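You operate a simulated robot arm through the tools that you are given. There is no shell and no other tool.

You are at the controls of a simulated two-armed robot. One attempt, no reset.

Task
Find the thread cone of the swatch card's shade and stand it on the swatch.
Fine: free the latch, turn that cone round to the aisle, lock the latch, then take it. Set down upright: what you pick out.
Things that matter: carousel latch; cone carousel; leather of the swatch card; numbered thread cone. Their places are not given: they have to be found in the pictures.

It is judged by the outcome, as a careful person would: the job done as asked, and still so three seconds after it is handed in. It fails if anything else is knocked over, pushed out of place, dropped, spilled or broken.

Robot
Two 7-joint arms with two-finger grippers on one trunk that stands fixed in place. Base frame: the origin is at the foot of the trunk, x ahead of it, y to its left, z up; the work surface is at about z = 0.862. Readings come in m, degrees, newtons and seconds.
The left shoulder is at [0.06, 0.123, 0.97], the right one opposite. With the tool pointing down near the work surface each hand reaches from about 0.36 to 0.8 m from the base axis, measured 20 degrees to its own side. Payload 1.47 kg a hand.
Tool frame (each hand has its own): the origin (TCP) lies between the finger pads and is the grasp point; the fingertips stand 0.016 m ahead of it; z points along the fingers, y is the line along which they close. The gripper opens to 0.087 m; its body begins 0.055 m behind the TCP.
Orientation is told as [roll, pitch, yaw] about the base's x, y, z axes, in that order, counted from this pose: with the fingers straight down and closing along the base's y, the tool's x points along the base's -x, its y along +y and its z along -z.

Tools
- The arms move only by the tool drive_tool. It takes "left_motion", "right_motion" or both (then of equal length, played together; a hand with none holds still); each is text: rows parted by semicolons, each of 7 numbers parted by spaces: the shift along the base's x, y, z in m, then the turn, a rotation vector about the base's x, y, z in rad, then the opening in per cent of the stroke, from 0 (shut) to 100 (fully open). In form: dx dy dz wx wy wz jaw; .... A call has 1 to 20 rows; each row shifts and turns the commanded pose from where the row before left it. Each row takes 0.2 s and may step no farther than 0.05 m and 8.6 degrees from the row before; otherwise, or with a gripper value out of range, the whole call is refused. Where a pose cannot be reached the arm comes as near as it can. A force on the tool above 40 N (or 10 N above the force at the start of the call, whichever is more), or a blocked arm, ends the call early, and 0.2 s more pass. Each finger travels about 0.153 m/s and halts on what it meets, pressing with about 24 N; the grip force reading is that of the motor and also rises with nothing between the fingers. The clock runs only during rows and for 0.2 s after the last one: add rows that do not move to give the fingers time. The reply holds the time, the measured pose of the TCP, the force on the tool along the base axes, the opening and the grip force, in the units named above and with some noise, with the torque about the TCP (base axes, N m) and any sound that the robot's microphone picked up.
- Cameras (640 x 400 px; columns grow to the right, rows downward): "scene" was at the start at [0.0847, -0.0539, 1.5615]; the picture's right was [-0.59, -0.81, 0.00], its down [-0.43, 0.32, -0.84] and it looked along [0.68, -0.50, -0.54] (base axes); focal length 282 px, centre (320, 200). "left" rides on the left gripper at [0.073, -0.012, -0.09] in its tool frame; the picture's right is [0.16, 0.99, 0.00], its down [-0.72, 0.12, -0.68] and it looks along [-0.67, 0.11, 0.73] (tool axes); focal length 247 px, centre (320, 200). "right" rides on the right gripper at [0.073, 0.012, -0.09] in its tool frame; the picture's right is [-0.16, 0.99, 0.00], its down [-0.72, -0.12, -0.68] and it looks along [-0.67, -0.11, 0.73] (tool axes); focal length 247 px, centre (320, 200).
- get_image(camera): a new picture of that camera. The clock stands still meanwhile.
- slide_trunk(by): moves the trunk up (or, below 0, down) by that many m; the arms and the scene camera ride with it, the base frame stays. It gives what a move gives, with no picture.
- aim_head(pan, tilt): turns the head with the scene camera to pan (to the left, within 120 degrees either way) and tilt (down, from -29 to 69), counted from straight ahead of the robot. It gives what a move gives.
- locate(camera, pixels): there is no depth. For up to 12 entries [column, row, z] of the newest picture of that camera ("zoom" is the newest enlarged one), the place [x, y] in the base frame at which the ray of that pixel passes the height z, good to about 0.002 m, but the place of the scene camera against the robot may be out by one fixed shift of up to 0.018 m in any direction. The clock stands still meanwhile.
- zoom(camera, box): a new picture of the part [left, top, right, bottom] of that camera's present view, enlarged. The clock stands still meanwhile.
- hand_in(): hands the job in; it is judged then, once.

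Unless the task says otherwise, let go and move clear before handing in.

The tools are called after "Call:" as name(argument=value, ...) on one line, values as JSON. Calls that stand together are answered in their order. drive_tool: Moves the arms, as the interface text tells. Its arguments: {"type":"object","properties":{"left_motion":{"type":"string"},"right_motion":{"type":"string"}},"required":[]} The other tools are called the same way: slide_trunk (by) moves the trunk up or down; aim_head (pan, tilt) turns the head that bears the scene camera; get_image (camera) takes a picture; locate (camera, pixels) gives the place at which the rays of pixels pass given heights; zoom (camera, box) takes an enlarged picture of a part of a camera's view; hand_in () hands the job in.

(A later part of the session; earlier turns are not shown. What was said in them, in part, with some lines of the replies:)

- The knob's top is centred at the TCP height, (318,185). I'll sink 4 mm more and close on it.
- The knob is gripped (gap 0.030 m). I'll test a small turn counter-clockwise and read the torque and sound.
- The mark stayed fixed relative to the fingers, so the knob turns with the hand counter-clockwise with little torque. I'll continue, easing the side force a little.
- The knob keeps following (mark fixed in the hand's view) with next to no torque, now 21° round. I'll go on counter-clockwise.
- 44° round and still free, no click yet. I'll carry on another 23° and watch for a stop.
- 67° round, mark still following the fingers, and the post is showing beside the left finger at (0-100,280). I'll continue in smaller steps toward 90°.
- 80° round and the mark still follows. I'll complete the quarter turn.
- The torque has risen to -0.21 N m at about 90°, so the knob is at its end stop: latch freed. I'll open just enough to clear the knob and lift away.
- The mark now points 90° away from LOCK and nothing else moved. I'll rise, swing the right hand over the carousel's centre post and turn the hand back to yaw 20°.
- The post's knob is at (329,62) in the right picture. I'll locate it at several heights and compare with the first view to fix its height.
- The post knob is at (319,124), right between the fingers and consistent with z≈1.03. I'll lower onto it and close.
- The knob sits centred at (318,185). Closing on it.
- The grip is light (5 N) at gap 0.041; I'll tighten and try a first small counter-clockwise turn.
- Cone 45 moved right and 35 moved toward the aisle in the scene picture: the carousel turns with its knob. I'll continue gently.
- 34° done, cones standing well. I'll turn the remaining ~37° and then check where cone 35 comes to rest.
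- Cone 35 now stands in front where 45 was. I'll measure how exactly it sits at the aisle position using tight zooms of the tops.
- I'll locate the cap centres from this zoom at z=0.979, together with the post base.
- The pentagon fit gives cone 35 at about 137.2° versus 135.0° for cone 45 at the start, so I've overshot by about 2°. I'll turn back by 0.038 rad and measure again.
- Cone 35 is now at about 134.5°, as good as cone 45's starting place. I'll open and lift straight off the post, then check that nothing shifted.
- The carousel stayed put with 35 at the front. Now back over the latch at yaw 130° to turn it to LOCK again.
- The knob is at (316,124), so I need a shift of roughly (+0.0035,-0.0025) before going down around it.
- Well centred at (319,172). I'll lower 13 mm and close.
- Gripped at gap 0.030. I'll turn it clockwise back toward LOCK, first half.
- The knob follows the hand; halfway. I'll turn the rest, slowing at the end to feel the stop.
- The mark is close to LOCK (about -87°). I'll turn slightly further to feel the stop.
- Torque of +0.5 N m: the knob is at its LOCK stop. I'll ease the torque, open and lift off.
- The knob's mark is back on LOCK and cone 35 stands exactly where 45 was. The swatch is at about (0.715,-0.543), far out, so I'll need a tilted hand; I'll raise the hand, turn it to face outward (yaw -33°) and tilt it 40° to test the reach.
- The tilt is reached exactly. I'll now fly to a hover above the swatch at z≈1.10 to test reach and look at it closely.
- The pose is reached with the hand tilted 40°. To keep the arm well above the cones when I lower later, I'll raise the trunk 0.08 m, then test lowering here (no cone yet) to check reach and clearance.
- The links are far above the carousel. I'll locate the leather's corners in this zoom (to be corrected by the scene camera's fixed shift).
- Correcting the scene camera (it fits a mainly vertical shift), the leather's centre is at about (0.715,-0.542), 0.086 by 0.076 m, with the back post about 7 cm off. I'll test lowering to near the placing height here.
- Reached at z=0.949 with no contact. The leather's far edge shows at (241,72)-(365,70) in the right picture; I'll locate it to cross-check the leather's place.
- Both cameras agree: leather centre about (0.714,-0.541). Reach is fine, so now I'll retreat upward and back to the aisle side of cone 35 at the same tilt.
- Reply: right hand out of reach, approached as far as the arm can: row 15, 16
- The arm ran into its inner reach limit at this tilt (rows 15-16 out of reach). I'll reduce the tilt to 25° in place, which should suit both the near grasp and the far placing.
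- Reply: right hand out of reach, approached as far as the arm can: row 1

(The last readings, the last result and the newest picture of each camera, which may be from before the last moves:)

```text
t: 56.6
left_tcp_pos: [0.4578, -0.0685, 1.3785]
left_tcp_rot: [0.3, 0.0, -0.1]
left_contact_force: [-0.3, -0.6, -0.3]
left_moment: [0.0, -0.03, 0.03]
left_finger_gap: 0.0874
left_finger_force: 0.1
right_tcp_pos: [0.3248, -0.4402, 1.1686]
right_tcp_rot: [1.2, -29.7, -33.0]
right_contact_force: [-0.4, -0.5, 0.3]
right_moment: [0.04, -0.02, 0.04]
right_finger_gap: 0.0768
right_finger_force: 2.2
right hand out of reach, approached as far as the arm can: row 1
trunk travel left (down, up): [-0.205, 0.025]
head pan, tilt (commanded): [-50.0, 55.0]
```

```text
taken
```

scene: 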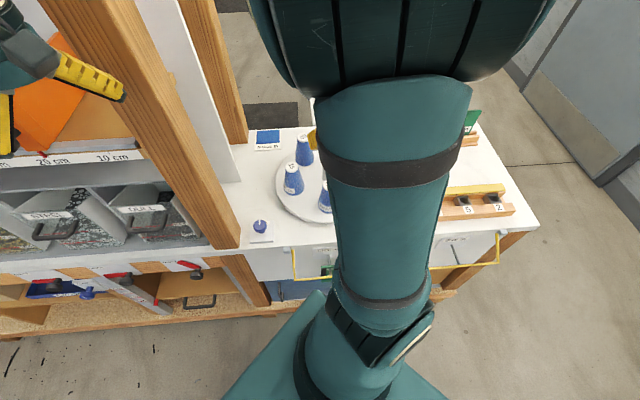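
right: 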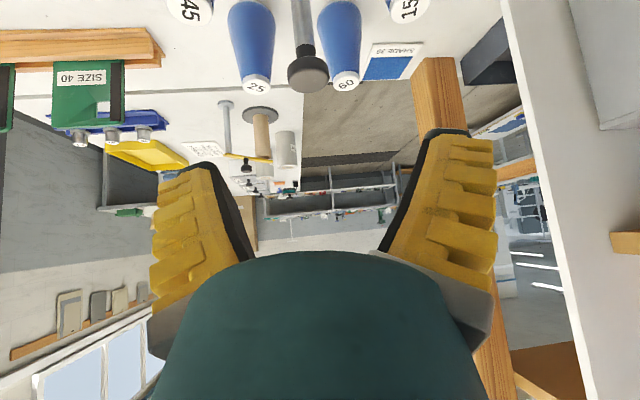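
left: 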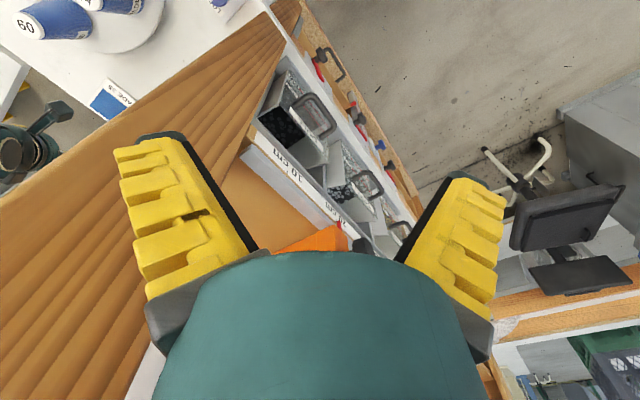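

The tilt is now about 30° and the hand stayed at (0.325,-0.440,1.169). I'll lower the trunk back by 0.08 m, which puts the shoulder in a better place for the near grasp (tips stay well above the cones).

Call:
slide_trunk(by=-0.08)

Call:
get_image(camera="right")

Call:
get_image(camera="scene")

```text
t: 57.8
left_tcp_pos: [0.4595, -0.0651, 1.2983]
left_tcp_rot: [0.0, 0.0, 0.1]
left_contact_force: [-0.6, -0.6, 1.1]
left_moment: [-0.02, 0.01, 0.01]
left_finger_gap: 0.087
left_finger_force: 0.0
right_tcp_pos: [0.3269, -0.4373, 1.0895]
right_tcp_rot: [1.0, -29.7, -32.9]
right_contact_force: [-0.6, -0.4, 0.6]
right_moment: [-0.03, 0.01, 0.01]
right_finger_gap: 0.0767
right_finger_force: 2.0
trunk travel left (down, up): [-0.125, 0.105]
head pan, tilt (commanded): [-50.0, 55.0]
```

```text
taken
```

right: 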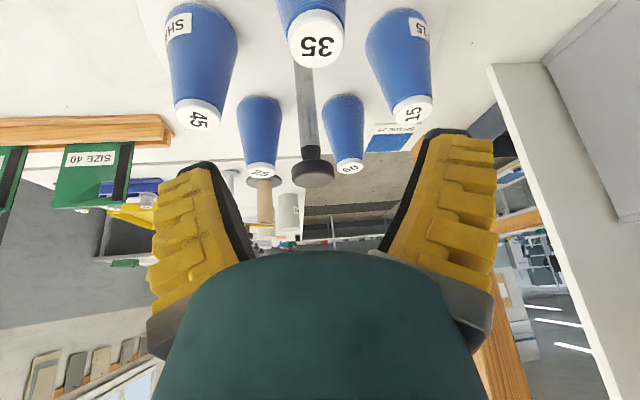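

```text
taken
```

scene: 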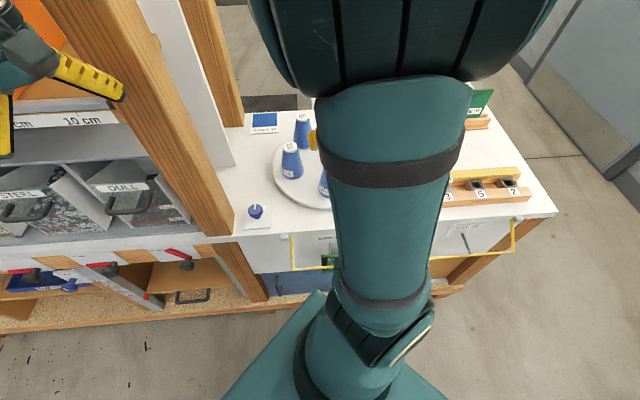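

Cone 35 shows at (318,35), just ahead and below the fingers. I'll start down toward it in small steps, watching for reach limits.

Call:
drive_tool(right_motion="0.004 -0.001 -0.02 0 0 0 88; 0.004 -0.001 -0.02 0 0 0 88; 0 0 0 0 0 0 88")

Call:
get_image(camera="right")

```text
t: 58.6
left_tcp_pos: [0.4609, -0.0654, 1.2982]
left_tcp_rot: [0.1, 0.0, 0.0]
left_contact_force: [-0.6, -0.1, 0.1]
left_moment: [0.01, -0.01, -0.01]
left_finger_gap: 0.087
left_finger_force: 0.1
right_tcp_pos: [0.334, -0.439, 1.0497]
right_tcp_rot: [1.1, -29.8, -32.9]
right_contact_force: [0.1, 0.3, -0.5]
right_moment: [-0.01, -0.01, -0.01]
right_finger_gap: 0.0789
right_finger_force: 2.2
trunk travel left (down, up): [-0.125, 0.105]
head pan, tilt (commanded): [-50.0, 55.0]
```

```text
taken
```

right: 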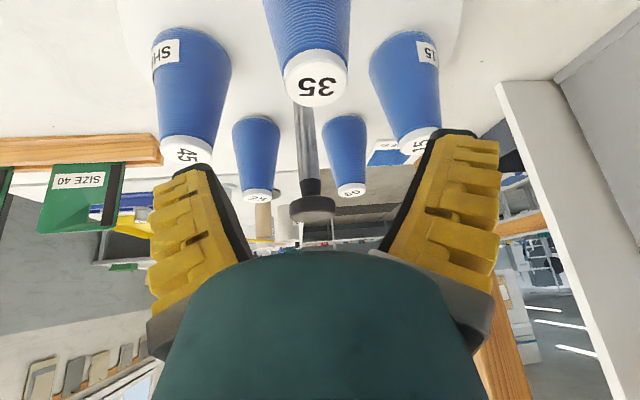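

Still reachable and the cap of cone 35 is at (316,78). I'll locate it, and its neighbours, to line up exactly.

Call:
zoom(camera="right", box=[220, 0, 420, 125])

Call:
locate(camera="right", pixels=[[316, 78, 0.979], [316, 78, 0.975], [187, 150, 0.979], [350, 190, 0.979], [258, 195, 0.979]])

```text
3.20 times, centred on (320, 62) of right
```

zoom: 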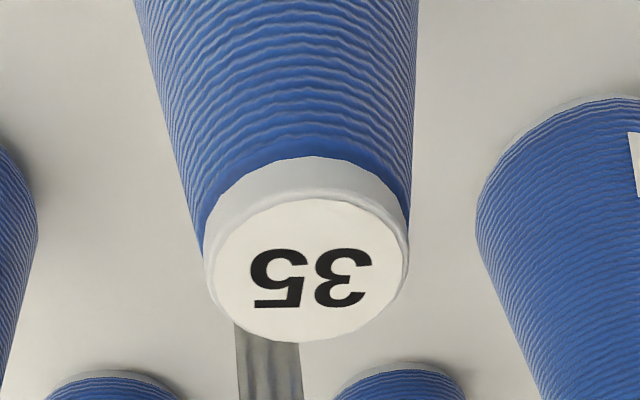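

```text
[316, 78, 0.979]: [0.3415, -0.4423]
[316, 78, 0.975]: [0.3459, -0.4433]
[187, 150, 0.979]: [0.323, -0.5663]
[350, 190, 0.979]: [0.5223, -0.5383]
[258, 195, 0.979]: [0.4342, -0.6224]
```

Call:
locate(camera="right", pixels=[[317, 84, 0.979], [317, 84, 0.983], [317, 84, 0.975]])

```text
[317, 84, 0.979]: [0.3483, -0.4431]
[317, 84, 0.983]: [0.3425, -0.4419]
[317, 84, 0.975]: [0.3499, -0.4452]
```

The cone's axis is about (0.345,-0.443). I'll lower most of the way with the fingers straddling it, then look.

Call:
drive_tool(right_motion="0.003 -0.001 -0.02 0 0 0 88; 0.003 -0.001 -0.02 0 0 0 88; 0.003 -0.001 -0.02 0 0 0 88; 0.002 -0.001 -0.02 0 0 0 88; 0 0 0 0 0 0 88")

Call:
get_image(camera="right")

Call:
get_image(camera="scene")

```text
t: 59.8
left_tcp_pos: [0.4599, -0.0656, 1.2972]
left_tcp_rot: [0.0, 0.0, 0.1]
left_contact_force: [-0.3, 0.2, -0.1]
left_moment: [0.01, 0.0, -0.02]
left_finger_gap: 0.0873
left_finger_force: 0.1
right_tcp_pos: [0.3456, -0.443, 0.9697]
right_tcp_rot: [1.2, -29.8, -32.8]
right_contact_force: [-0.6, 0.2, 0.0]
right_moment: [0.01, 0.04, 0.02]
right_finger_gap: 0.0788
right_finger_force: 1.5
trunk travel left (down, up): [-0.125, 0.105]
head pan, tilt (commanded): [-50.0, 55.0]
```

```text
taken
```

right: 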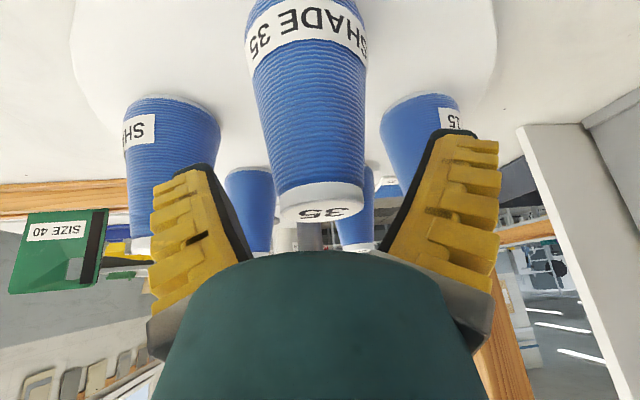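

```text
taken
```

scene: 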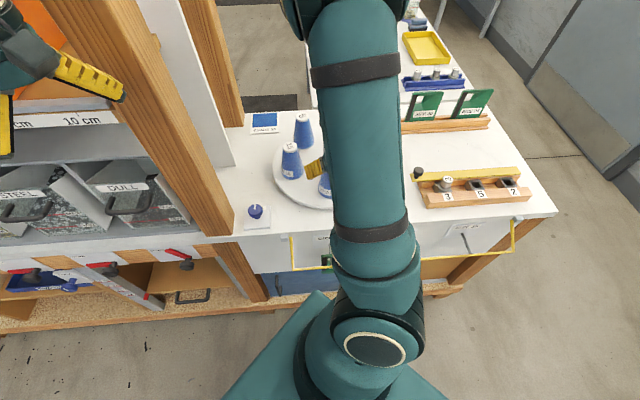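

Cone 35 sits centred between the fingers (column ~318). I'll lower 24 mm more and close on the thread body.

Call:
drive_tool(right_motion="0 0 -0.012 0 0 0 88; 0 0 -0.012 0 0 0 88; 0 0 0 0 0 0 88; 0 0 0 0 0 0 65; 0 0 0 0 0 0 50; 0 0 0 0 0 0 35; 0 0 0 0 0 0 20; 0 0 0 0 0 0 20; 0 0 0 0 0 0 20")

Call:
get_image(camera="right")

Call:
zoom(camera="scene", box=[260, 90, 400, 220])

```text
t: 61.8
left_tcp_pos: [0.4602, -0.0657, 1.2981]
left_tcp_rot: [0.0, 0.0, 0.0]
left_contact_force: [-0.4, 0.0, -0.6]
left_moment: [0.01, 0.01, -0.01]
left_finger_gap: 0.0872
left_finger_force: 0.0
right_tcp_pos: [0.3456, -0.4424, 0.9451]
right_tcp_rot: [0.9, -29.7, -33.0]
right_contact_force: [-0.6, -1.3, 10.7]
right_moment: [-0.04, -0.05, -0.04]
right_finger_gap: 0.0434
right_finger_force: 23.8
trunk travel left (down, up): [-0.125, 0.105]
head pan, tilt (commanded): [-50.0, 55.0]
```

```text
taken
```

right: 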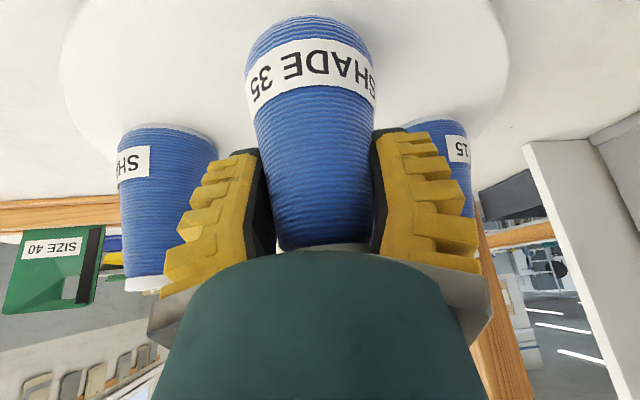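

```text
3.08 times, centred on (330, 155) of scene
```

zoom: 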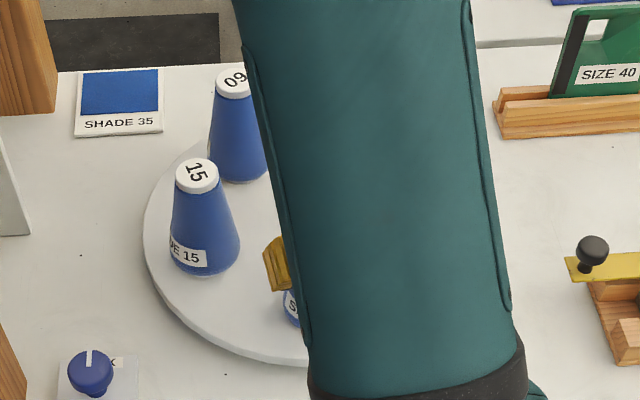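

Gripped: gap 0.043 m at 24 N. I'll lift straight up slowly and watch the grip.

Call:
drive_tool(right_motion="0 0 0.005 0 0 0 20; 0 0 0.01 0 0 0 20; 0 0 0.015 0 0 0 20; 0 0 0.02 0 0 0 20; 0 0 0 0 0 0 20")

Call:
get_image(camera="right")

```text
t: 63.0
left_tcp_pos: [0.4608, -0.0662, 1.2967]
left_tcp_rot: [0.0, 0.0, -0.1]
left_contact_force: [0.7, -0.5, -0.1]
left_moment: [0.01, -0.01, 0.0]
left_finger_gap: 0.0871
left_finger_force: 0.0
right_tcp_pos: [0.3478, -0.4459, 0.9947]
right_tcp_rot: [0.9, -29.6, -32.9]
right_contact_force: [0.4, -0.4, -1.7]
right_moment: [0.0, 0.0, 0.02]
right_finger_gap: 0.0409
right_finger_force: 23.9
trunk travel left (down, up): [-0.125, 0.105]
head pan, tilt (commanded): [-50.0, 55.0]
```

```text
taken
```

right: 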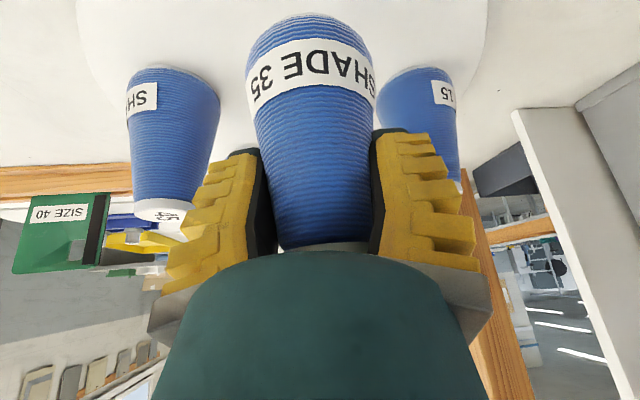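

The cone is held and off the carousel (weight ~1.7 N on the tool), hardly moved in the grip. I'll tighten slightly and then raise the trunk by 0.1 m to lift it clear of the post and other cones.

Call:
drive_tool(right_motion="0 0 0.01 0 0 0 12; 0 0 0.01 0 0 0 12; 0 0 0 0 0 0 12")

Call:
slide_trunk(by=0.1)

Call:
get_image(camera="right")

Call:
get_image(camera="scene")

```text
t: 63.8
left_tcp_pos: [0.4612, -0.0664, 1.2977]
left_tcp_rot: [0.0, 0.0, 0.0]
left_contact_force: [0.2, 0.0, -0.4]
left_moment: [-0.02, -0.01, 0.01]
left_finger_gap: 0.0871
left_finger_force: 0.0
right_tcp_pos: [0.3473, -0.4439, 1.0159]
right_tcp_rot: [1.2, -29.6, -32.9]
right_contact_force: [0.3, 0.4, -0.6]
right_moment: [0.01, -0.03, -0.03]
right_finger_gap: 0.041
right_finger_force: 24.2
trunk travel left (down, up): [-0.125, 0.105]
head pan, tilt (commanded): [-50.0, 55.0]
```

```text
t: 65.1
left_tcp_pos: [0.4619, -0.0655, 1.3981]
left_tcp_rot: [-0.1, 0.0, 0.0]
left_contact_force: [0.1, -0.1, 1.0]
left_moment: [-0.01, 0.0, -0.01]
left_finger_gap: 0.087
left_finger_force: 0.1
right_tcp_pos: [0.3457, -0.4441, 1.1147]
right_tcp_rot: [1.0, -29.6, -32.9]
right_contact_force: [-0.5, 0.0, -1.5]
right_moment: [0.02, 0.02, 0.0]
right_finger_gap: 0.0409
right_finger_force: 24.1
trunk travel left (down, up): [-0.225, 0.005]
head pan, tilt (commanded): [-50.0, 55.0]
```

```text
taken
```

right: 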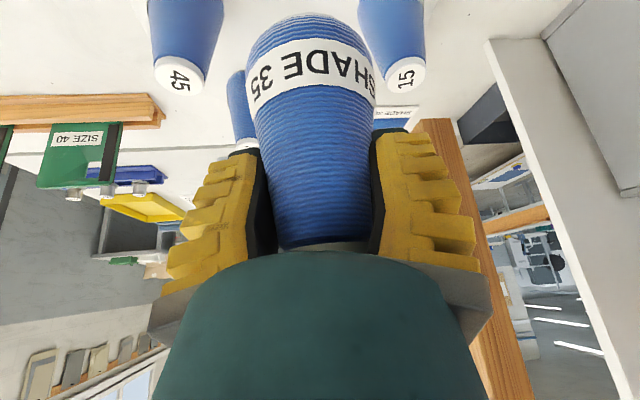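

```text
taken
```

scene: 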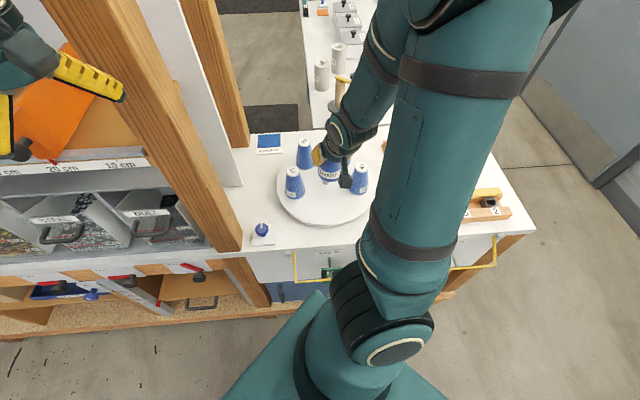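

The cone is held steady with its base above the post top. I'll carry it around the left of the post to a hover above the swatch.

Call:
drive_tool(right_motion="0.02 0.0045 0.004 0 0 0 12; 0.036 0.008 0.004 0 0 0 12; 0.036 0.008 0.004 0 0 0 12; 0.036 0.008 0.004 0 0 0 12; 0.026 0.0055 0 0 0 0 12; 0.033 -0.02 0 0 0 0 12; 0.033 -0.02 0 0 0 0 12; 0.033 -0.02 0 0 0 0 12; 0.033 -0.02 0 0 0 0 12; 0.033 -0.02 0 0 0 0 12; 0.03 -0.02 0 0 0 0 12; 0.019 -0.011 0 0 0 0 12; 0 0 0 0 0 0 12")

Call:
get_image(camera="right")

Call:
get_image(camera="scene")

```text
t: 67.9
left_tcp_pos: [0.4597, -0.0665, 1.3979]
left_tcp_rot: [0.0, 0.0, 0.0]
left_contact_force: [0.2, -0.4, 0.6]
left_moment: [0.02, 0.01, 0.01]
left_finger_gap: 0.087
left_finger_force: 0.0
right_tcp_pos: [0.715, -0.5404, 1.1307]
right_tcp_rot: [1.1, -29.7, -32.8]
right_contact_force: [1.1, 0.5, -0.7]
right_moment: [0.0, 0.0, 0.0]
right_finger_gap: 0.0406
right_finger_force: 24.0
trunk travel left (down, up): [-0.225, 0.005]
head pan, tilt (commanded): [-50.0, 55.0]
```

```text
taken
```

right: 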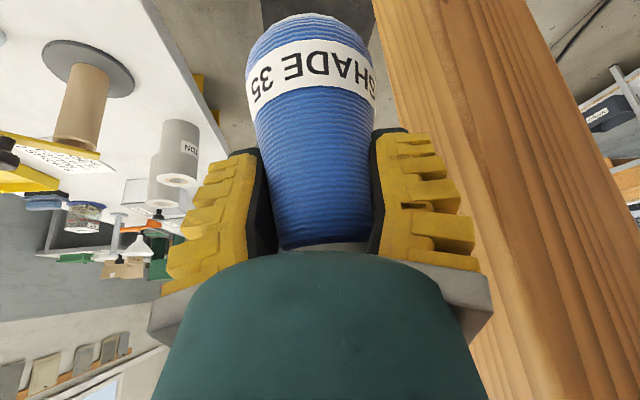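

```text
taken
```

scene: 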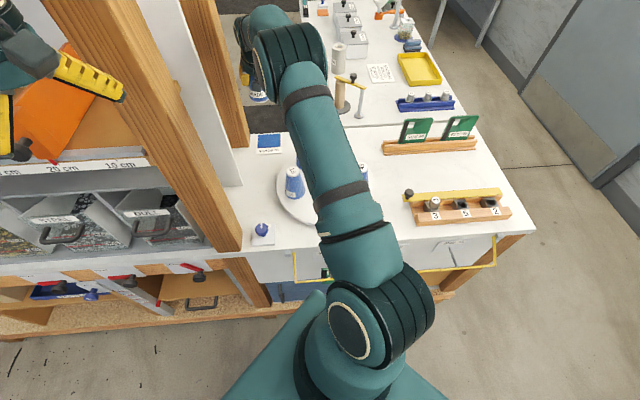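

At (0.715,-0.540) above the swatch, no contact. I'll go down to about z=1.00 and look.

Call:
drive_tool(right_motion="0 0 -0.03 0 0 0 12; 0 0 -0.03 0 0 0 12; 0 0 -0.03 0 0 0 12; 0 0 -0.03 0 0 0 12; 0 0 -0.02 0 0 0 12; 0 0 0 0 0 0 12")

Call:
get_image(camera="right")

Call:
get_image(camera="scene")

Call:
zoom(camera="scene", box=[220, 60, 330, 165])

```text
t: 69.3
left_tcp_pos: [0.4608, -0.0673, 1.3992]
left_tcp_rot: [0.0, 0.0, 0.0]
left_contact_force: [0.1, -0.6, -1.1]
left_moment: [0.0, 0.0, 0.0]
left_finger_gap: 0.0871
left_finger_force: 0.0
right_tcp_pos: [0.715, -0.5387, 0.99]
right_tcp_rot: [1.1, -29.6, -32.9]
right_contact_force: [-0.1, 1.0, -1.1]
right_moment: [-0.02, 0.03, 0.02]
right_finger_gap: 0.0407
right_finger_force: 24.1
trunk travel left (down, up): [-0.225, 0.005]
head pan, tilt (commanded): [-50.0, 55.0]
```

```text
taken
```

right: 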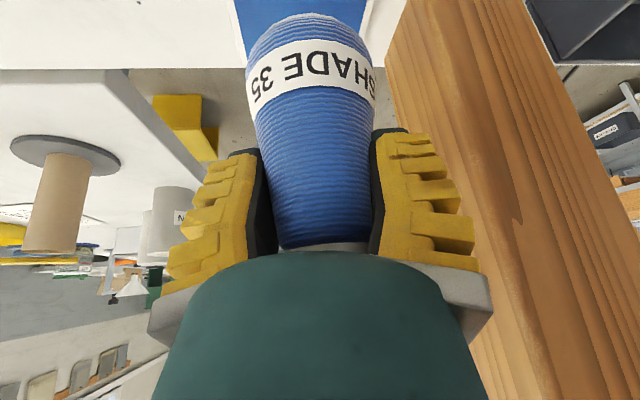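

```text
taken
```

scene: 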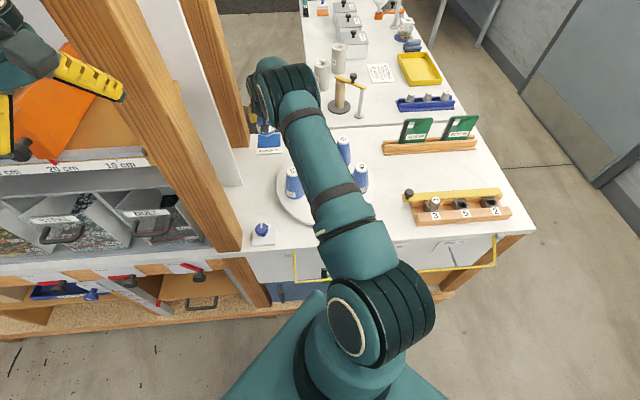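

```text
3.81 times, centred on (275, 112) of scene
```

zoom: 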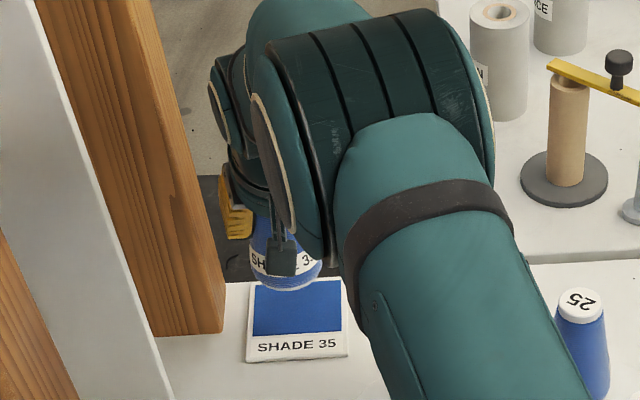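

The cone hangs over the leather (zoom: cone ~(286,265), leather centre ~(297,307), which lines up once it drops along the vertical). I'll lower to z≈0.95 and then creep.

Call:
drive_tool(right_motion="0 -0.0015 -0.015 0 0 0 12; 0 0 -0.015 0 0 0 12; 0 0 -0.008 0 0 0 12; 0 0 0 0 0 0 12")

Call:
get_image(camera="right")

Call:
zoom(camera="scene", box=[230, 100, 310, 160])

```text
t: 70.3
left_tcp_pos: [0.4611, -0.0646, 1.3977]
left_tcp_rot: [0.0, 0.0, 0.0]
left_contact_force: [0.2, 0.7, 0.7]
left_moment: [0.0, 0.02, 0.01]
left_finger_gap: 0.0872
left_finger_force: 0.1
right_tcp_pos: [0.7148, -0.5435, 0.9532]
right_tcp_rot: [1.1, -29.7, -32.9]
right_contact_force: [0.2, -0.3, -0.7]
right_moment: [0.02, -0.01, 0.01]
right_finger_gap: 0.0408
right_finger_force: 24.3
trunk travel left (down, up): [-0.225, 0.005]
head pan, tilt (commanded): [-50.0, 55.0]
```

```text
taken
```

right: 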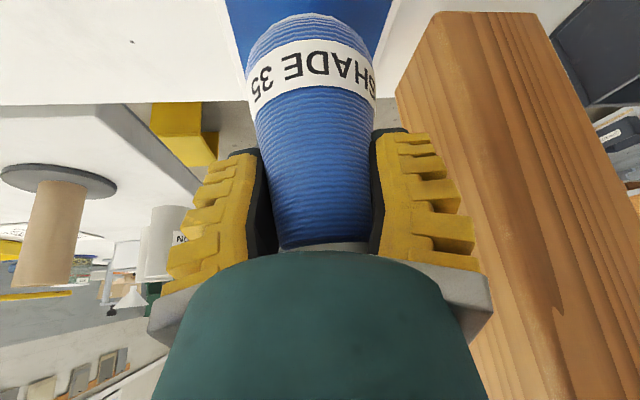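

```text
6.67 times, centred on (270, 130) of scene
```

zoom: 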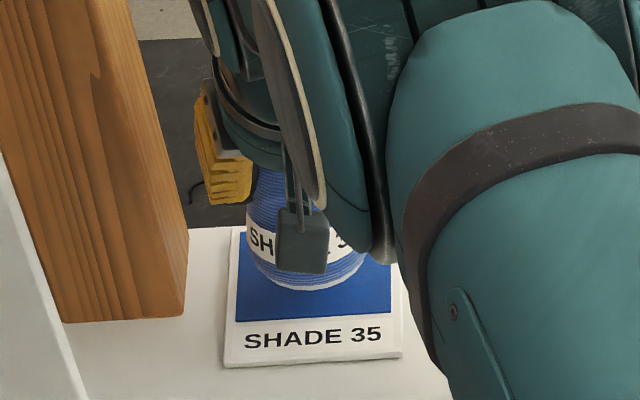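

Cone base is about 2 cm above the leather. I'll locate the base's near rim at (310,13) and the leather's visible edges to check the centring before touching down.

Call:
zoom(camera="right", box=[210, 0, 410, 125])

Call:
locate(camera="right", pixels=[[310, 13, 0.882], [310, 13, 0.886], [310, 13, 0.89], [228, 2, 0.868], [392, 2, 0.868], [247, 60, 0.868], [375, 60, 0.868]])

```text
3.20 times, centred on (310, 62) of right
```

zoom: 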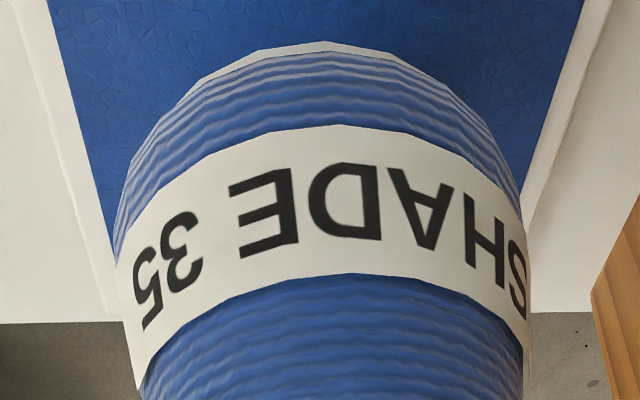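

```text
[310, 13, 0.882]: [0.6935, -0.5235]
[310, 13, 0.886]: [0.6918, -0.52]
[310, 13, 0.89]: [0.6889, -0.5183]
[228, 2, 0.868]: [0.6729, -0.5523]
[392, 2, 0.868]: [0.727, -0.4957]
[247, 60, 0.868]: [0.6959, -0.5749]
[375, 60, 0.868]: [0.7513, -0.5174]
```

The base centre works out to about (0.717,-0.540), which is centred on the leather both ways. Now creeping down to touch.

Call:
drive_tool(right_motion="0 0 -0.006 0 0 0 12; 0 0 -0.004 0 0 0 12; 0 0 0 0 0 0 12")

Call:
zoom(camera="scene", box=[230, 100, 310, 160])

```text
t: 71.1
left_tcp_pos: [0.4596, -0.0663, 1.3975]
left_tcp_rot: [0.0, 0.0, 0.0]
left_contact_force: [-0.3, -0.5, -0.5]
left_moment: [0.02, -0.01, 0.01]
left_finger_gap: 0.0869
left_finger_force: 0.0
right_tcp_pos: [0.7146, -0.5427, 0.9446]
right_tcp_rot: [1.0, -29.7, -33.0]
right_contact_force: [0.1, 0.1, -1.6]
right_moment: [-0.04, 0.01, 0.04]
right_finger_gap: 0.0407
right_finger_force: 24.2
trunk travel left (down, up): [-0.225, 0.005]
head pan, tilt (commanded): [-50.0, 55.0]
```

```text
6.67 times, centred on (270, 130) of scene
```

zoom: 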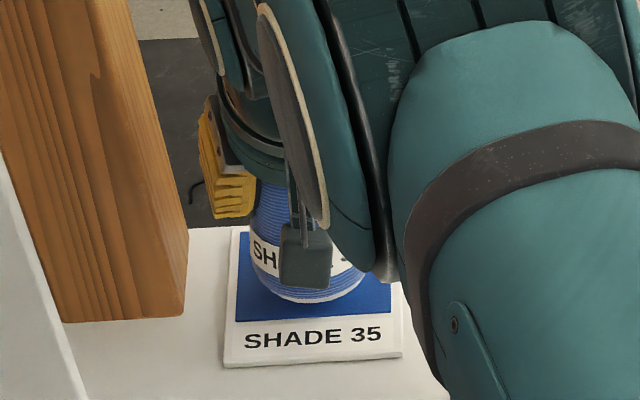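

No contact yet (Fz about -1.6 N, just the weight). I'll keep creeping in 2–3 mm steps.

Call:
drive_tool(right_motion="0 0 -0.003 0 0 0 12; 0 0 -0.003 0 0 0 12; 0 0 0 0 0 0 12")

```text
t: 71.9
left_tcp_pos: [0.4599, -0.0667, 1.3976]
left_tcp_rot: [0.0, 0.1, 0.0]
left_contact_force: [0.1, 0.4, 0.8]
left_moment: [0.0, 0.0, 0.0]
left_finger_gap: 0.0869
left_finger_force: 0.0
right_tcp_pos: [0.7143, -0.5424, 0.9372]
right_tcp_rot: [1.1, -29.7, -32.9]
right_contact_force: [-0.7, -0.8, -1.2]
right_moment: [0.0, -0.01, 0.0]
right_finger_gap: 0.0402
right_finger_force: 24.1
trunk travel left (down, up): [-0.225, 0.005]
head pan, tilt (commanded): [-50.0, 55.0]
```

Call:
drive_tool(right_motion="0 0 -0.002 0 0 0 12; 0 0 -0.002 0 0 0 12; 0 0 0 0 0 0 12")

Call:
zoom(camera="right", box=[210, 0, 410, 125])

Call:
zoom(camera="scene", box=[230, 100, 310, 160])

```text
t: 72.7
left_tcp_pos: [0.4602, -0.0648, 1.3988]
left_tcp_rot: [0.2, -0.1, 0.1]
left_contact_force: [0.3, 1.1, -0.3]
left_moment: [0.0, -0.01, -0.01]
left_finger_gap: 0.087
left_finger_force: 0.1
right_tcp_pos: [0.715, -0.5425, 0.9316]
right_tcp_rot: [1.0, -29.7, -32.9]
right_contact_force: [0.1, -0.5, -0.4]
right_moment: [0.02, -0.02, 0.01]
right_finger_gap: 0.0406
right_finger_force: 23.7
trunk travel left (down, up): [-0.225, 0.005]
head pan, tilt (commanded): [-50.0, 55.0]
```

```text
3.20 times, centred on (310, 62) of right
```

zoom: 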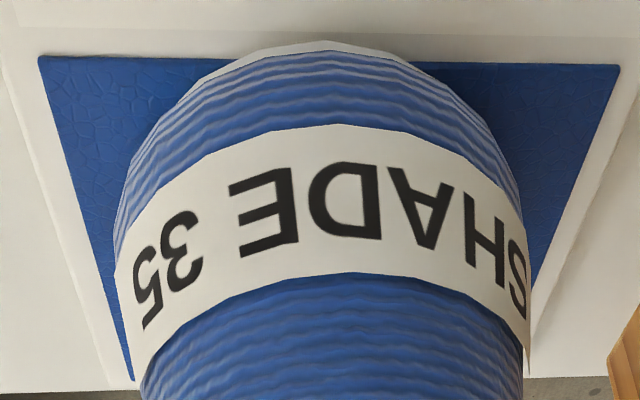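

```text
6.67 times, centred on (270, 130) of scene
```

zoom: 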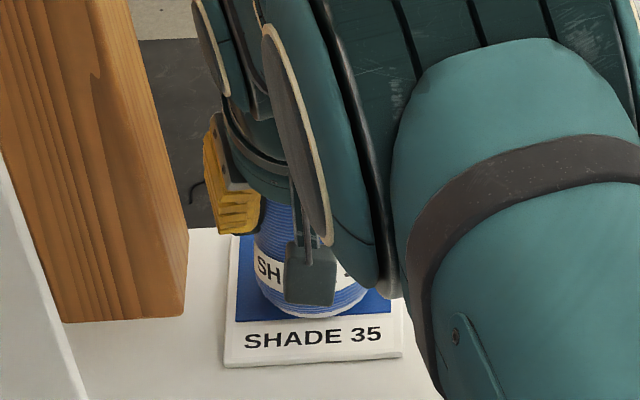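

The leather's near edge is now visible at zoom row ~58 in the right view, close to the cone's near rim at row 42. I'll locate these to check fore-aft centring before contact.

Call:
locate(camera="right", pixels=[[222, 18, 0.868], [404, 20, 0.868], [313, 13, 0.868], [313, 13, 0.871], [251, 118, 0.868], [376, 105, 0.868]])

```text
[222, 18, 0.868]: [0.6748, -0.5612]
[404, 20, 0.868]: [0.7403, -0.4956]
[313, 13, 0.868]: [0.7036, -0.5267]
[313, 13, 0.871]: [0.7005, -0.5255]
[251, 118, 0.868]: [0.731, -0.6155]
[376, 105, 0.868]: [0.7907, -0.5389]
```

Those values look off because locate used the older right picture (taken 22 mm higher). I'll take a fresh one and locate again.

Call:
get_image(camera="right")

Call:
locate(camera="right", pixels=[[222, 17.5, 0.868], [404, 20, 0.868], [313, 13, 0.868], [313, 13, 0.872], [251.5, 118, 0.868], [375, 95, 0.868]])

```text
taken
```

right: 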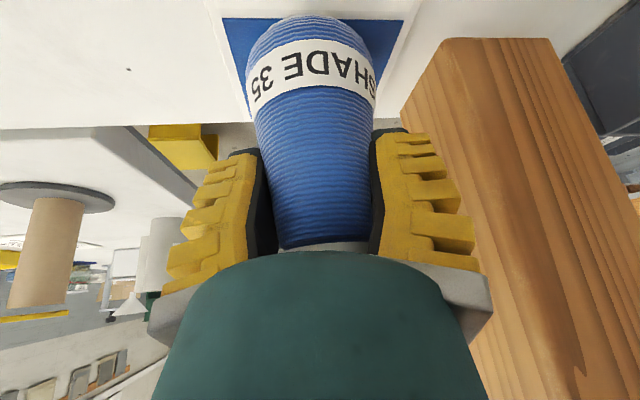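

```text
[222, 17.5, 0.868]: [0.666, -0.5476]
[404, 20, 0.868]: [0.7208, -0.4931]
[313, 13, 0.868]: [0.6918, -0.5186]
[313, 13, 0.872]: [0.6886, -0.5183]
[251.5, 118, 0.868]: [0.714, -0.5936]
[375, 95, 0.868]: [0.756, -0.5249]
```

With a fresh picture the leather's near edge projects at 0.858 and its centre is about (0.717,-0.544); the cone's base centre is about (0.717,-0.538), slightly toward me and the post. I'll rise 2 mm, shift (+0.002,-0.0055) and creep down again.

Call:
drive_tool(right_motion="0 0 0.002 0 0 0 12; 0.002 -0.0055 0 0 0 0 12; 0 0 -0.002 0 0 0 12; 0 0 -0.001 0 0 0 12; 0 0 0 0 0 0 12")

Call:
get_image(camera="right")

Call:
zoom(camera="right", box=[210, 0, 410, 125])

```text
t: 73.9
left_tcp_pos: [0.4604, -0.0663, 1.398]
left_tcp_rot: [0.0, 0.0, 0.0]
left_contact_force: [-0.2, 0.0, -0.4]
left_moment: [-0.06, 0.04, 0.0]
left_finger_gap: 0.0871
left_finger_force: 0.1
right_tcp_pos: [0.716, -0.5478, 0.9312]
right_tcp_rot: [1.0, -29.7, -33.0]
right_contact_force: [0.6, -0.2, -1.2]
right_moment: [0.0, -0.04, -0.01]
right_finger_gap: 0.0407
right_finger_force: 23.7
trunk travel left (down, up): [-0.225, 0.005]
head pan, tilt (commanded): [-50.0, 55.0]
```

```text
taken
```

right: 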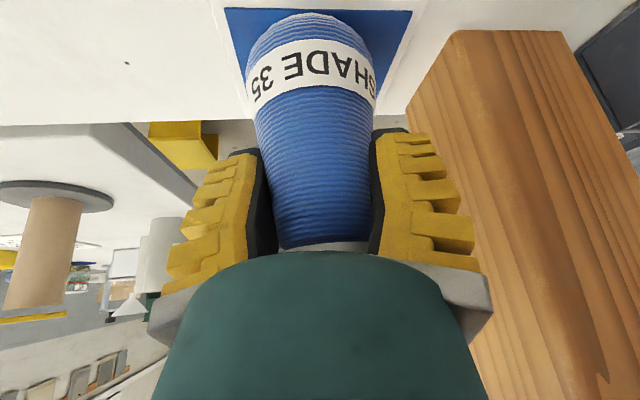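

```text
3.20 times, centred on (310, 62) of right
```

zoom: 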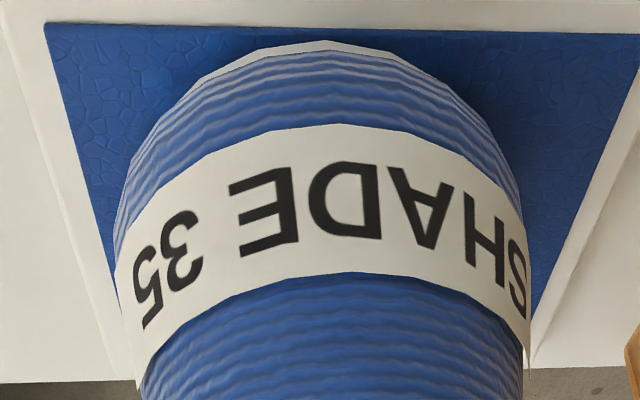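

The base now lies inside the leather's outline. Still no contact; creeping down further.

Call:
drive_tool(right_motion="0 0 -0.0015 0 0 0 12; 0 0 -0.0015 0 0 0 12; 0 0 0 0 0 0 12")

Call:
get_image(camera="right")

Call:
zoom(camera="right", box=[210, 0, 410, 125])

```text
t: 74.7
left_tcp_pos: [0.4608, -0.0655, 1.3982]
left_tcp_rot: [-0.1, 0.0, 0.0]
left_contact_force: [-0.5, 0.5, 0.3]
left_moment: [0.01, -0.03, 0.0]
left_finger_gap: 0.0871
left_finger_force: 0.0
right_tcp_pos: [0.715, -0.5477, 0.9285]
right_tcp_rot: [1.0, -29.6, -32.9]
right_contact_force: [1.0, -0.4, -1.0]
right_moment: [-0.01, 0.02, -0.03]
right_finger_gap: 0.0408
right_finger_force: 23.5
trunk travel left (down, up): [-0.225, 0.005]
head pan, tilt (commanded): [-50.0, 55.0]
```

```text
taken
```

right: 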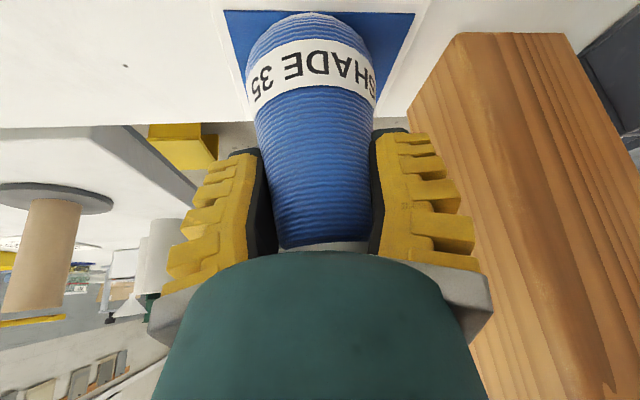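

```text
3.20 times, centred on (310, 62) of right
```

zoom: 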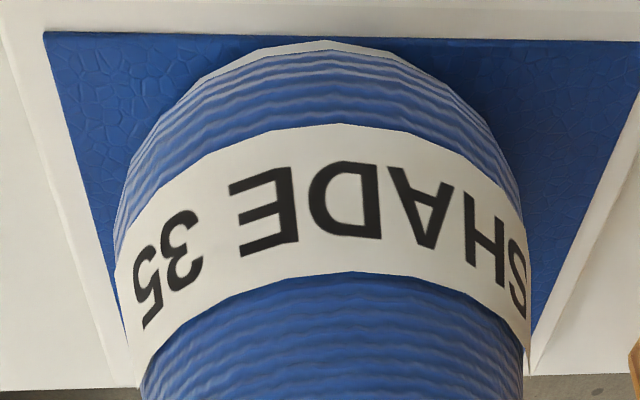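

Still free. I'll locate the leather corners and the rim once more in this fresh picture, to trim the fore-aft position before the final few millimetres.

Call:
locate(camera="right", pixels=[[223.5, 10, 0.868], [414, 13, 0.868], [313, 13, 0.868], [313, 13, 0.872], [313, 13, 0.876], [247, 67, 0.872], [374, 64, 0.872]])

```text
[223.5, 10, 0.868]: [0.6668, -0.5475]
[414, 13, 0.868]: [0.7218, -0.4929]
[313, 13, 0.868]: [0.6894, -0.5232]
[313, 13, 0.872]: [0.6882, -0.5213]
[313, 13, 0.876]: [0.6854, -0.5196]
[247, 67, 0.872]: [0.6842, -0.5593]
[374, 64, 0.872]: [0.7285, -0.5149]
```

Lateral centring is spot on; fore-aft the cone is about 3 mm near. I'll shift (+0.002,-0.002) and creep down to contact.

Call:
drive_tool(right_motion="0.002 -0.002 0 0 0 0 12; 0 0 -0.001 0 0 0 12; 0 0 -0.001 0 0 0 12; 0 0 0 0 0 0 12")

```text
t: 75.7
left_tcp_pos: [0.4612, -0.0655, 1.3987]
left_tcp_rot: [-0.1, 0.0, 0.0]
left_contact_force: [-0.7, 0.4, 0.6]
left_moment: [0.0, -0.03, -0.02]
left_finger_gap: 0.0871
left_finger_force: 0.2
right_tcp_pos: [0.72, -0.5493, 0.9282]
right_tcp_rot: [1.0, -29.7, -32.9]
right_contact_force: [-0.6, 0.4, 3.2]
right_moment: [-0.05, -0.03, -0.01]
right_finger_gap: 0.0413
right_finger_force: 24.2
trunk travel left (down, up): [-0.225, 0.005]
head pan, tilt (commanded): [-50.0, 55.0]
```

Fz went from -1 to +3.2 N: the base has touched. I'll press half a millimetre more to confirm and look.

Call:
drive_tool(right_motion="0 0 -0.0007 0 0 0 12; 0 0 0 0 0 0 12")

Call:
get_image(camera="right")

Call:
zoom(camera="right", box=[210, 0, 410, 125])

Call:
zoom(camera="scene", box=[230, 100, 310, 160])

```text
t: 76.3
left_tcp_pos: [0.4598, -0.0653, 1.3983]
left_tcp_rot: [0.0, 0.0, 0.0]
left_contact_force: [-0.1, 0.4, -0.2]
left_moment: [0.0, 0.02, -0.01]
left_finger_gap: 0.0871
left_finger_force: 0.0
right_tcp_pos: [0.718, -0.5498, 0.9277]
right_tcp_rot: [1.0, -29.8, -32.9]
right_contact_force: [0.3, -1.5, 4.4]
right_moment: [-0.07, -0.08, -0.01]
right_finger_gap: 0.0417
right_finger_force: 23.9
trunk travel left (down, up): [-0.225, 0.005]
head pan, tilt (commanded): [-50.0, 55.0]
```

```text
taken
```

right: 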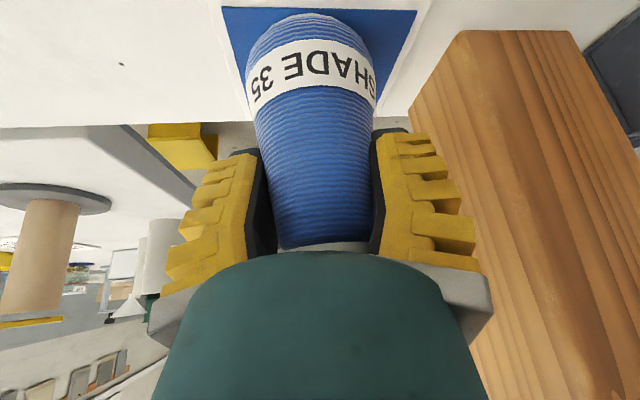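

```text
3.20 times, centred on (310, 62) of right
```

zoom: 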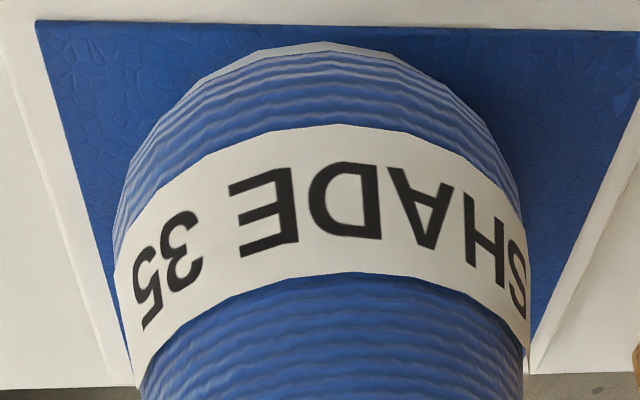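

```text
6.67 times, centred on (270, 130) of scene
```

zoom: 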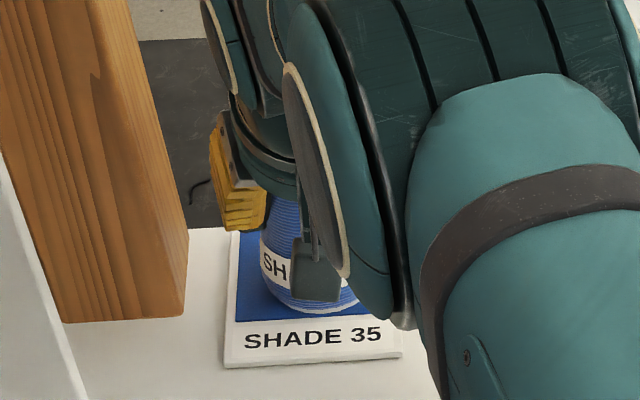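

The base rests on the leather with ~5 N and lies within its outline. I'll open the fingers gradually to let it settle.

Call:
drive_tool(right_motion="0 0 0 0 0 0 30; 0 0 0.0005 0 0 0 42; 0 0 0 0 0 0 48; 0 0 0 0 0 0 52; 0 0 0 0 0 0 56; 0 0 0 0 0 0 60; 0 0 0 0 0 0 66; 0 0 0 0 0 0 68; 0 0 0 0 0 0 68")

Call:
get_image(camera="right")

Call:
zoom(camera="scene", box=[230, 100, 310, 160])

```text
t: 78.3
left_tcp_pos: [0.4608, -0.0659, 1.3984]
left_tcp_rot: [0.1, 0.0, 0.0]
left_contact_force: [0.2, 0.1, 0.2]
left_moment: [-0.03, -0.01, 0.0]
left_finger_gap: 0.0871
left_finger_force: 0.0
right_tcp_pos: [0.7178, -0.5505, 0.9268]
right_tcp_rot: [1.0, -29.7, -33.0]
right_contact_force: [0.4, -0.7, 0.3]
right_moment: [0.0, 0.01, 0.0]
right_finger_gap: 0.0638
right_finger_force: 3.3
trunk travel left (down, up): [-0.225, 0.005]
head pan, tilt (commanded): [-50.0, 55.0]
```

```text
taken
```

right: 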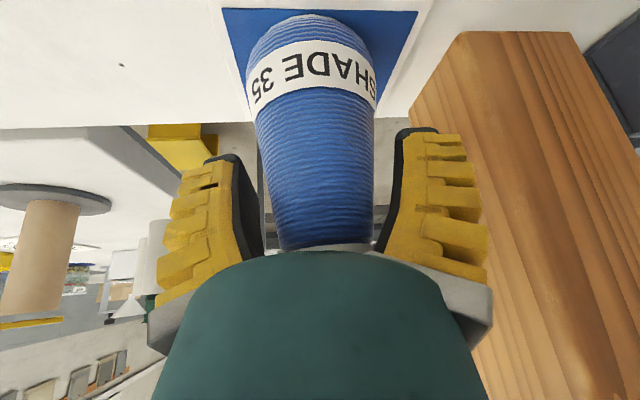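

```text
6.67 times, centred on (270, 130) of scene
```

zoom: 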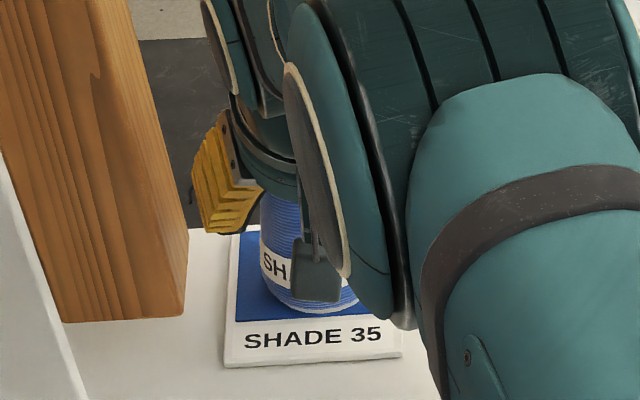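

The cone stands free on the leather, with clear gaps either side of the fingers. I'll withdraw along the tool axis (back and up).

Call:
drive_tool(right_motion="-0.0042 0.0027 0.0087 0 0 0 68; -0.0083 0.0054 0.0174 0 0 0 68; -0.0104 0.0067 0.0217 0 0 0 68; -0.0104 0.0067 0.0217 0 0 0 68; -0.0125 0.0081 0.026 0 0 0 68; -0.0125 0.0081 0.026 0 0 0 68; -0.0125 0.0081 0.026 0 0 0 68; 0 0 0 0 0 0 68")

Call:
get_image(camera="right")

Call:
get_image(camera="scene")

```text
t: 80.1
left_tcp_pos: [0.4617, -0.0671, 1.3974]
left_tcp_rot: [0.0, 0.1, 0.0]
left_contact_force: [-1.5, 1.1, -0.2]
left_moment: [0.01, 0.03, -0.02]
left_finger_gap: 0.087
left_finger_force: 0.0
right_tcp_pos: [0.6493, -0.5032, 1.0739]
right_tcp_rot: [1.1, -29.7, -32.9]
right_contact_force: [-0.4, -0.2, 0.6]
right_moment: [-0.03, 0.01, -0.02]
right_finger_gap: 0.0637
right_finger_force: 3.3
trunk travel left (down, up): [-0.225, 0.005]
head pan, tilt (commanded): [-50.0, 55.0]
```

```text
taken
```

right: 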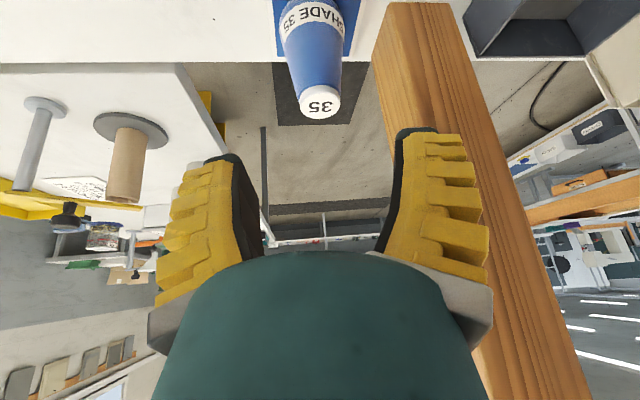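

```text
taken
```

scene: 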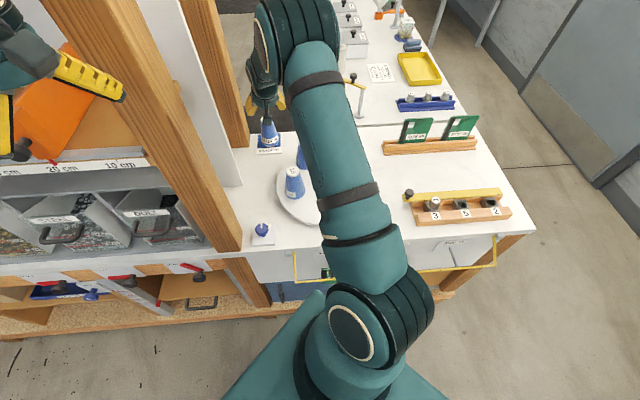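

Cone 35 stands upright on the swatch. I'll move the arm further clear, up and back, and then check everything.

Call:
drive_tool(right_motion="0 0 0.04 0 0 0 68; 0 0 0.04 0 0 0 68; 0 0 0.04 0 0 0 68; -0.025 0.012 0.02 0 0 0 68; -0.03 0.015 0.01 0 0 0 68; -0.03 0.015 0.01 0 0 0 68; -0.03 0.015 0 0 0 0 68; -0.03 0.015 0 0 0 0 68; 0 0 0 0 0 0 68")

Call:
aim_head(pan=-42, tilt=48)

Call:
get_image(camera="scene")

Call:
get_image(camera="right")

Call:
get_image(camera="left")

```text
t: 82.1
left_tcp_pos: [0.4613, -0.0664, 1.3977]
left_tcp_rot: [0.1, 0.0, 0.0]
left_contact_force: [-0.4, -0.7, 0.2]
left_moment: [0.0, 0.01, -0.02]
left_finger_gap: 0.0872
left_finger_force: 0.0
right_tcp_pos: [0.5035, -0.4329, 1.234]
right_tcp_rot: [1.0, -29.5, -32.9]
right_contact_force: [-0.5, -1.0, -0.3]
right_moment: [0.04, 0.02, -0.02]
right_finger_gap: 0.064
right_finger_force: 3.8
trunk travel left (down, up): [-0.225, 0.005]
head pan, tilt (commanded): [-50.0, 55.0]
```

```text
t: 82.8
left_tcp_pos: [0.4591, -0.0655, 1.3977]
left_tcp_rot: [0.1, -0.1, 0.0]
left_contact_force: [-0.6, 0.1, -0.4]
left_moment: [-0.02, 0.01, -0.01]
left_finger_gap: 0.0871
left_finger_force: 0.2
right_tcp_pos: [0.5037, -0.4336, 1.2341]
right_tcp_rot: [1.1, -29.7, -32.9]
right_contact_force: [0.2, 0.4, 0.2]
right_moment: [-0.03, -0.03, 0.04]
right_finger_gap: 0.0639
right_finger_force: 3.2
trunk travel left (down, up): [-0.225, 0.005]
head pan, tilt (commanded): [-42.0, 48.0]
```

```text
taken
```

scene: 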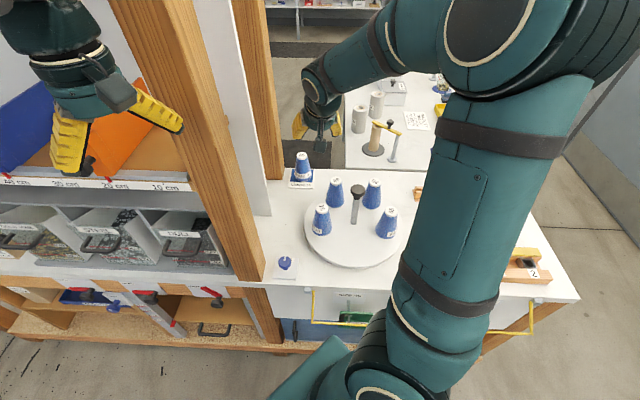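

```text
taken
```

right: 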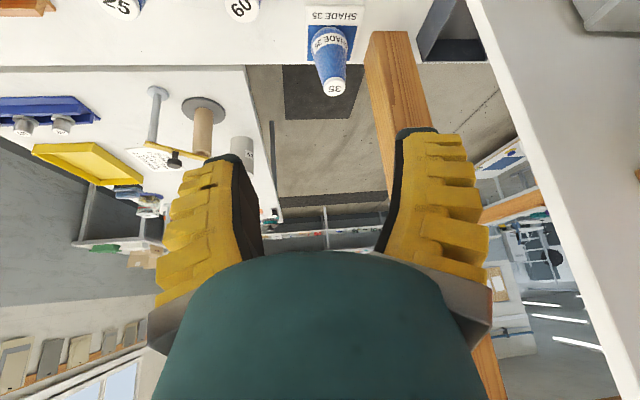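

```text
taken
```

left: 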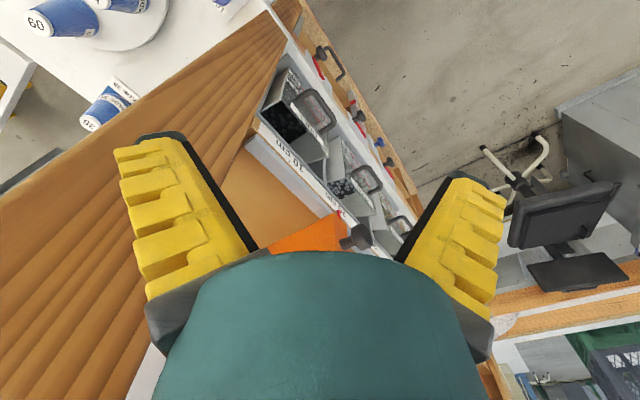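

All is standing: the cone is on the swatch at (302,165), the other four on the carousel. I'll enlarge for a last check of the cone, the carousel and the latch.

Call:
zoom(camera="scene", box=[270, 140, 350, 200])

Call:
zoom(camera="scene", box=[255, 150, 415, 290])

Call:
zoom(camera="right", box=[270, 0, 390, 110])

```text
6.67 times, centred on (310, 170) of scene
```

zoom: 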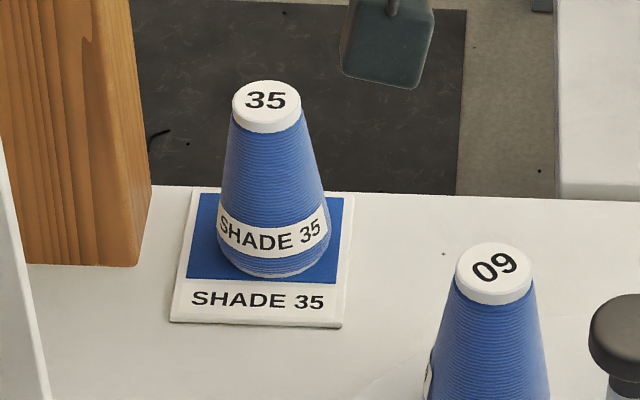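

```text
2.86 times, centred on (335, 220) of scene
```

zoom: 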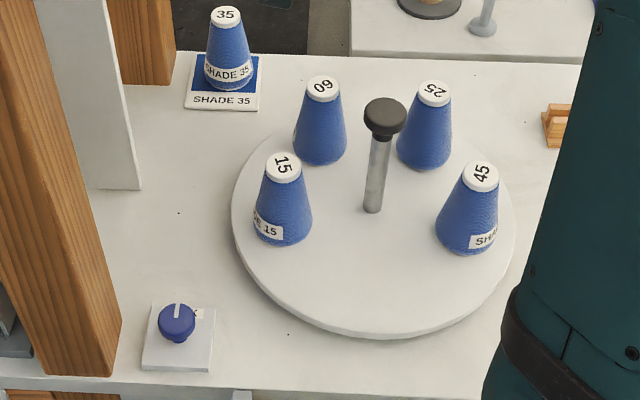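

```text
3.64 times, centred on (330, 55) of right
```

zoom: 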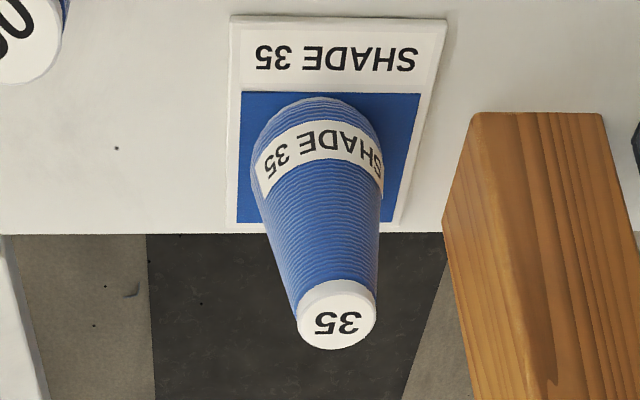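

Cone 35 stands upright within the leather of the SHADE 35 card. The latch mark points to LOCK, the other four cones stand in place, and the hand is clear, so I'm handing in.

Call:
hand_in()

```text
The job is handed in.
```

The SHADE 35 thread cone is standing upright on the leather of the swatch card, and I have handed the job in.

- **Latch:** I turned the knob a quarter turn off LOCK until it met its stop. After positioning the carousel I turned it back until it stopped at LOCK.
- **Carousel:** I turned it by its centre post until cone 35 stood at the aisle. I took the aisle to be the bench side facing the robot, where cone 45 had been. It overshot by about 2°, which I corrected before locking.
- **Cone 35:** I lifted it straight off the carousel and carried it round the post. I let go only after I felt it touch the leather.
- **Everything else:** The final pictures show the other four cones upright on the carousel, the swatch card not visibly moved, and the hand clear of the cone.
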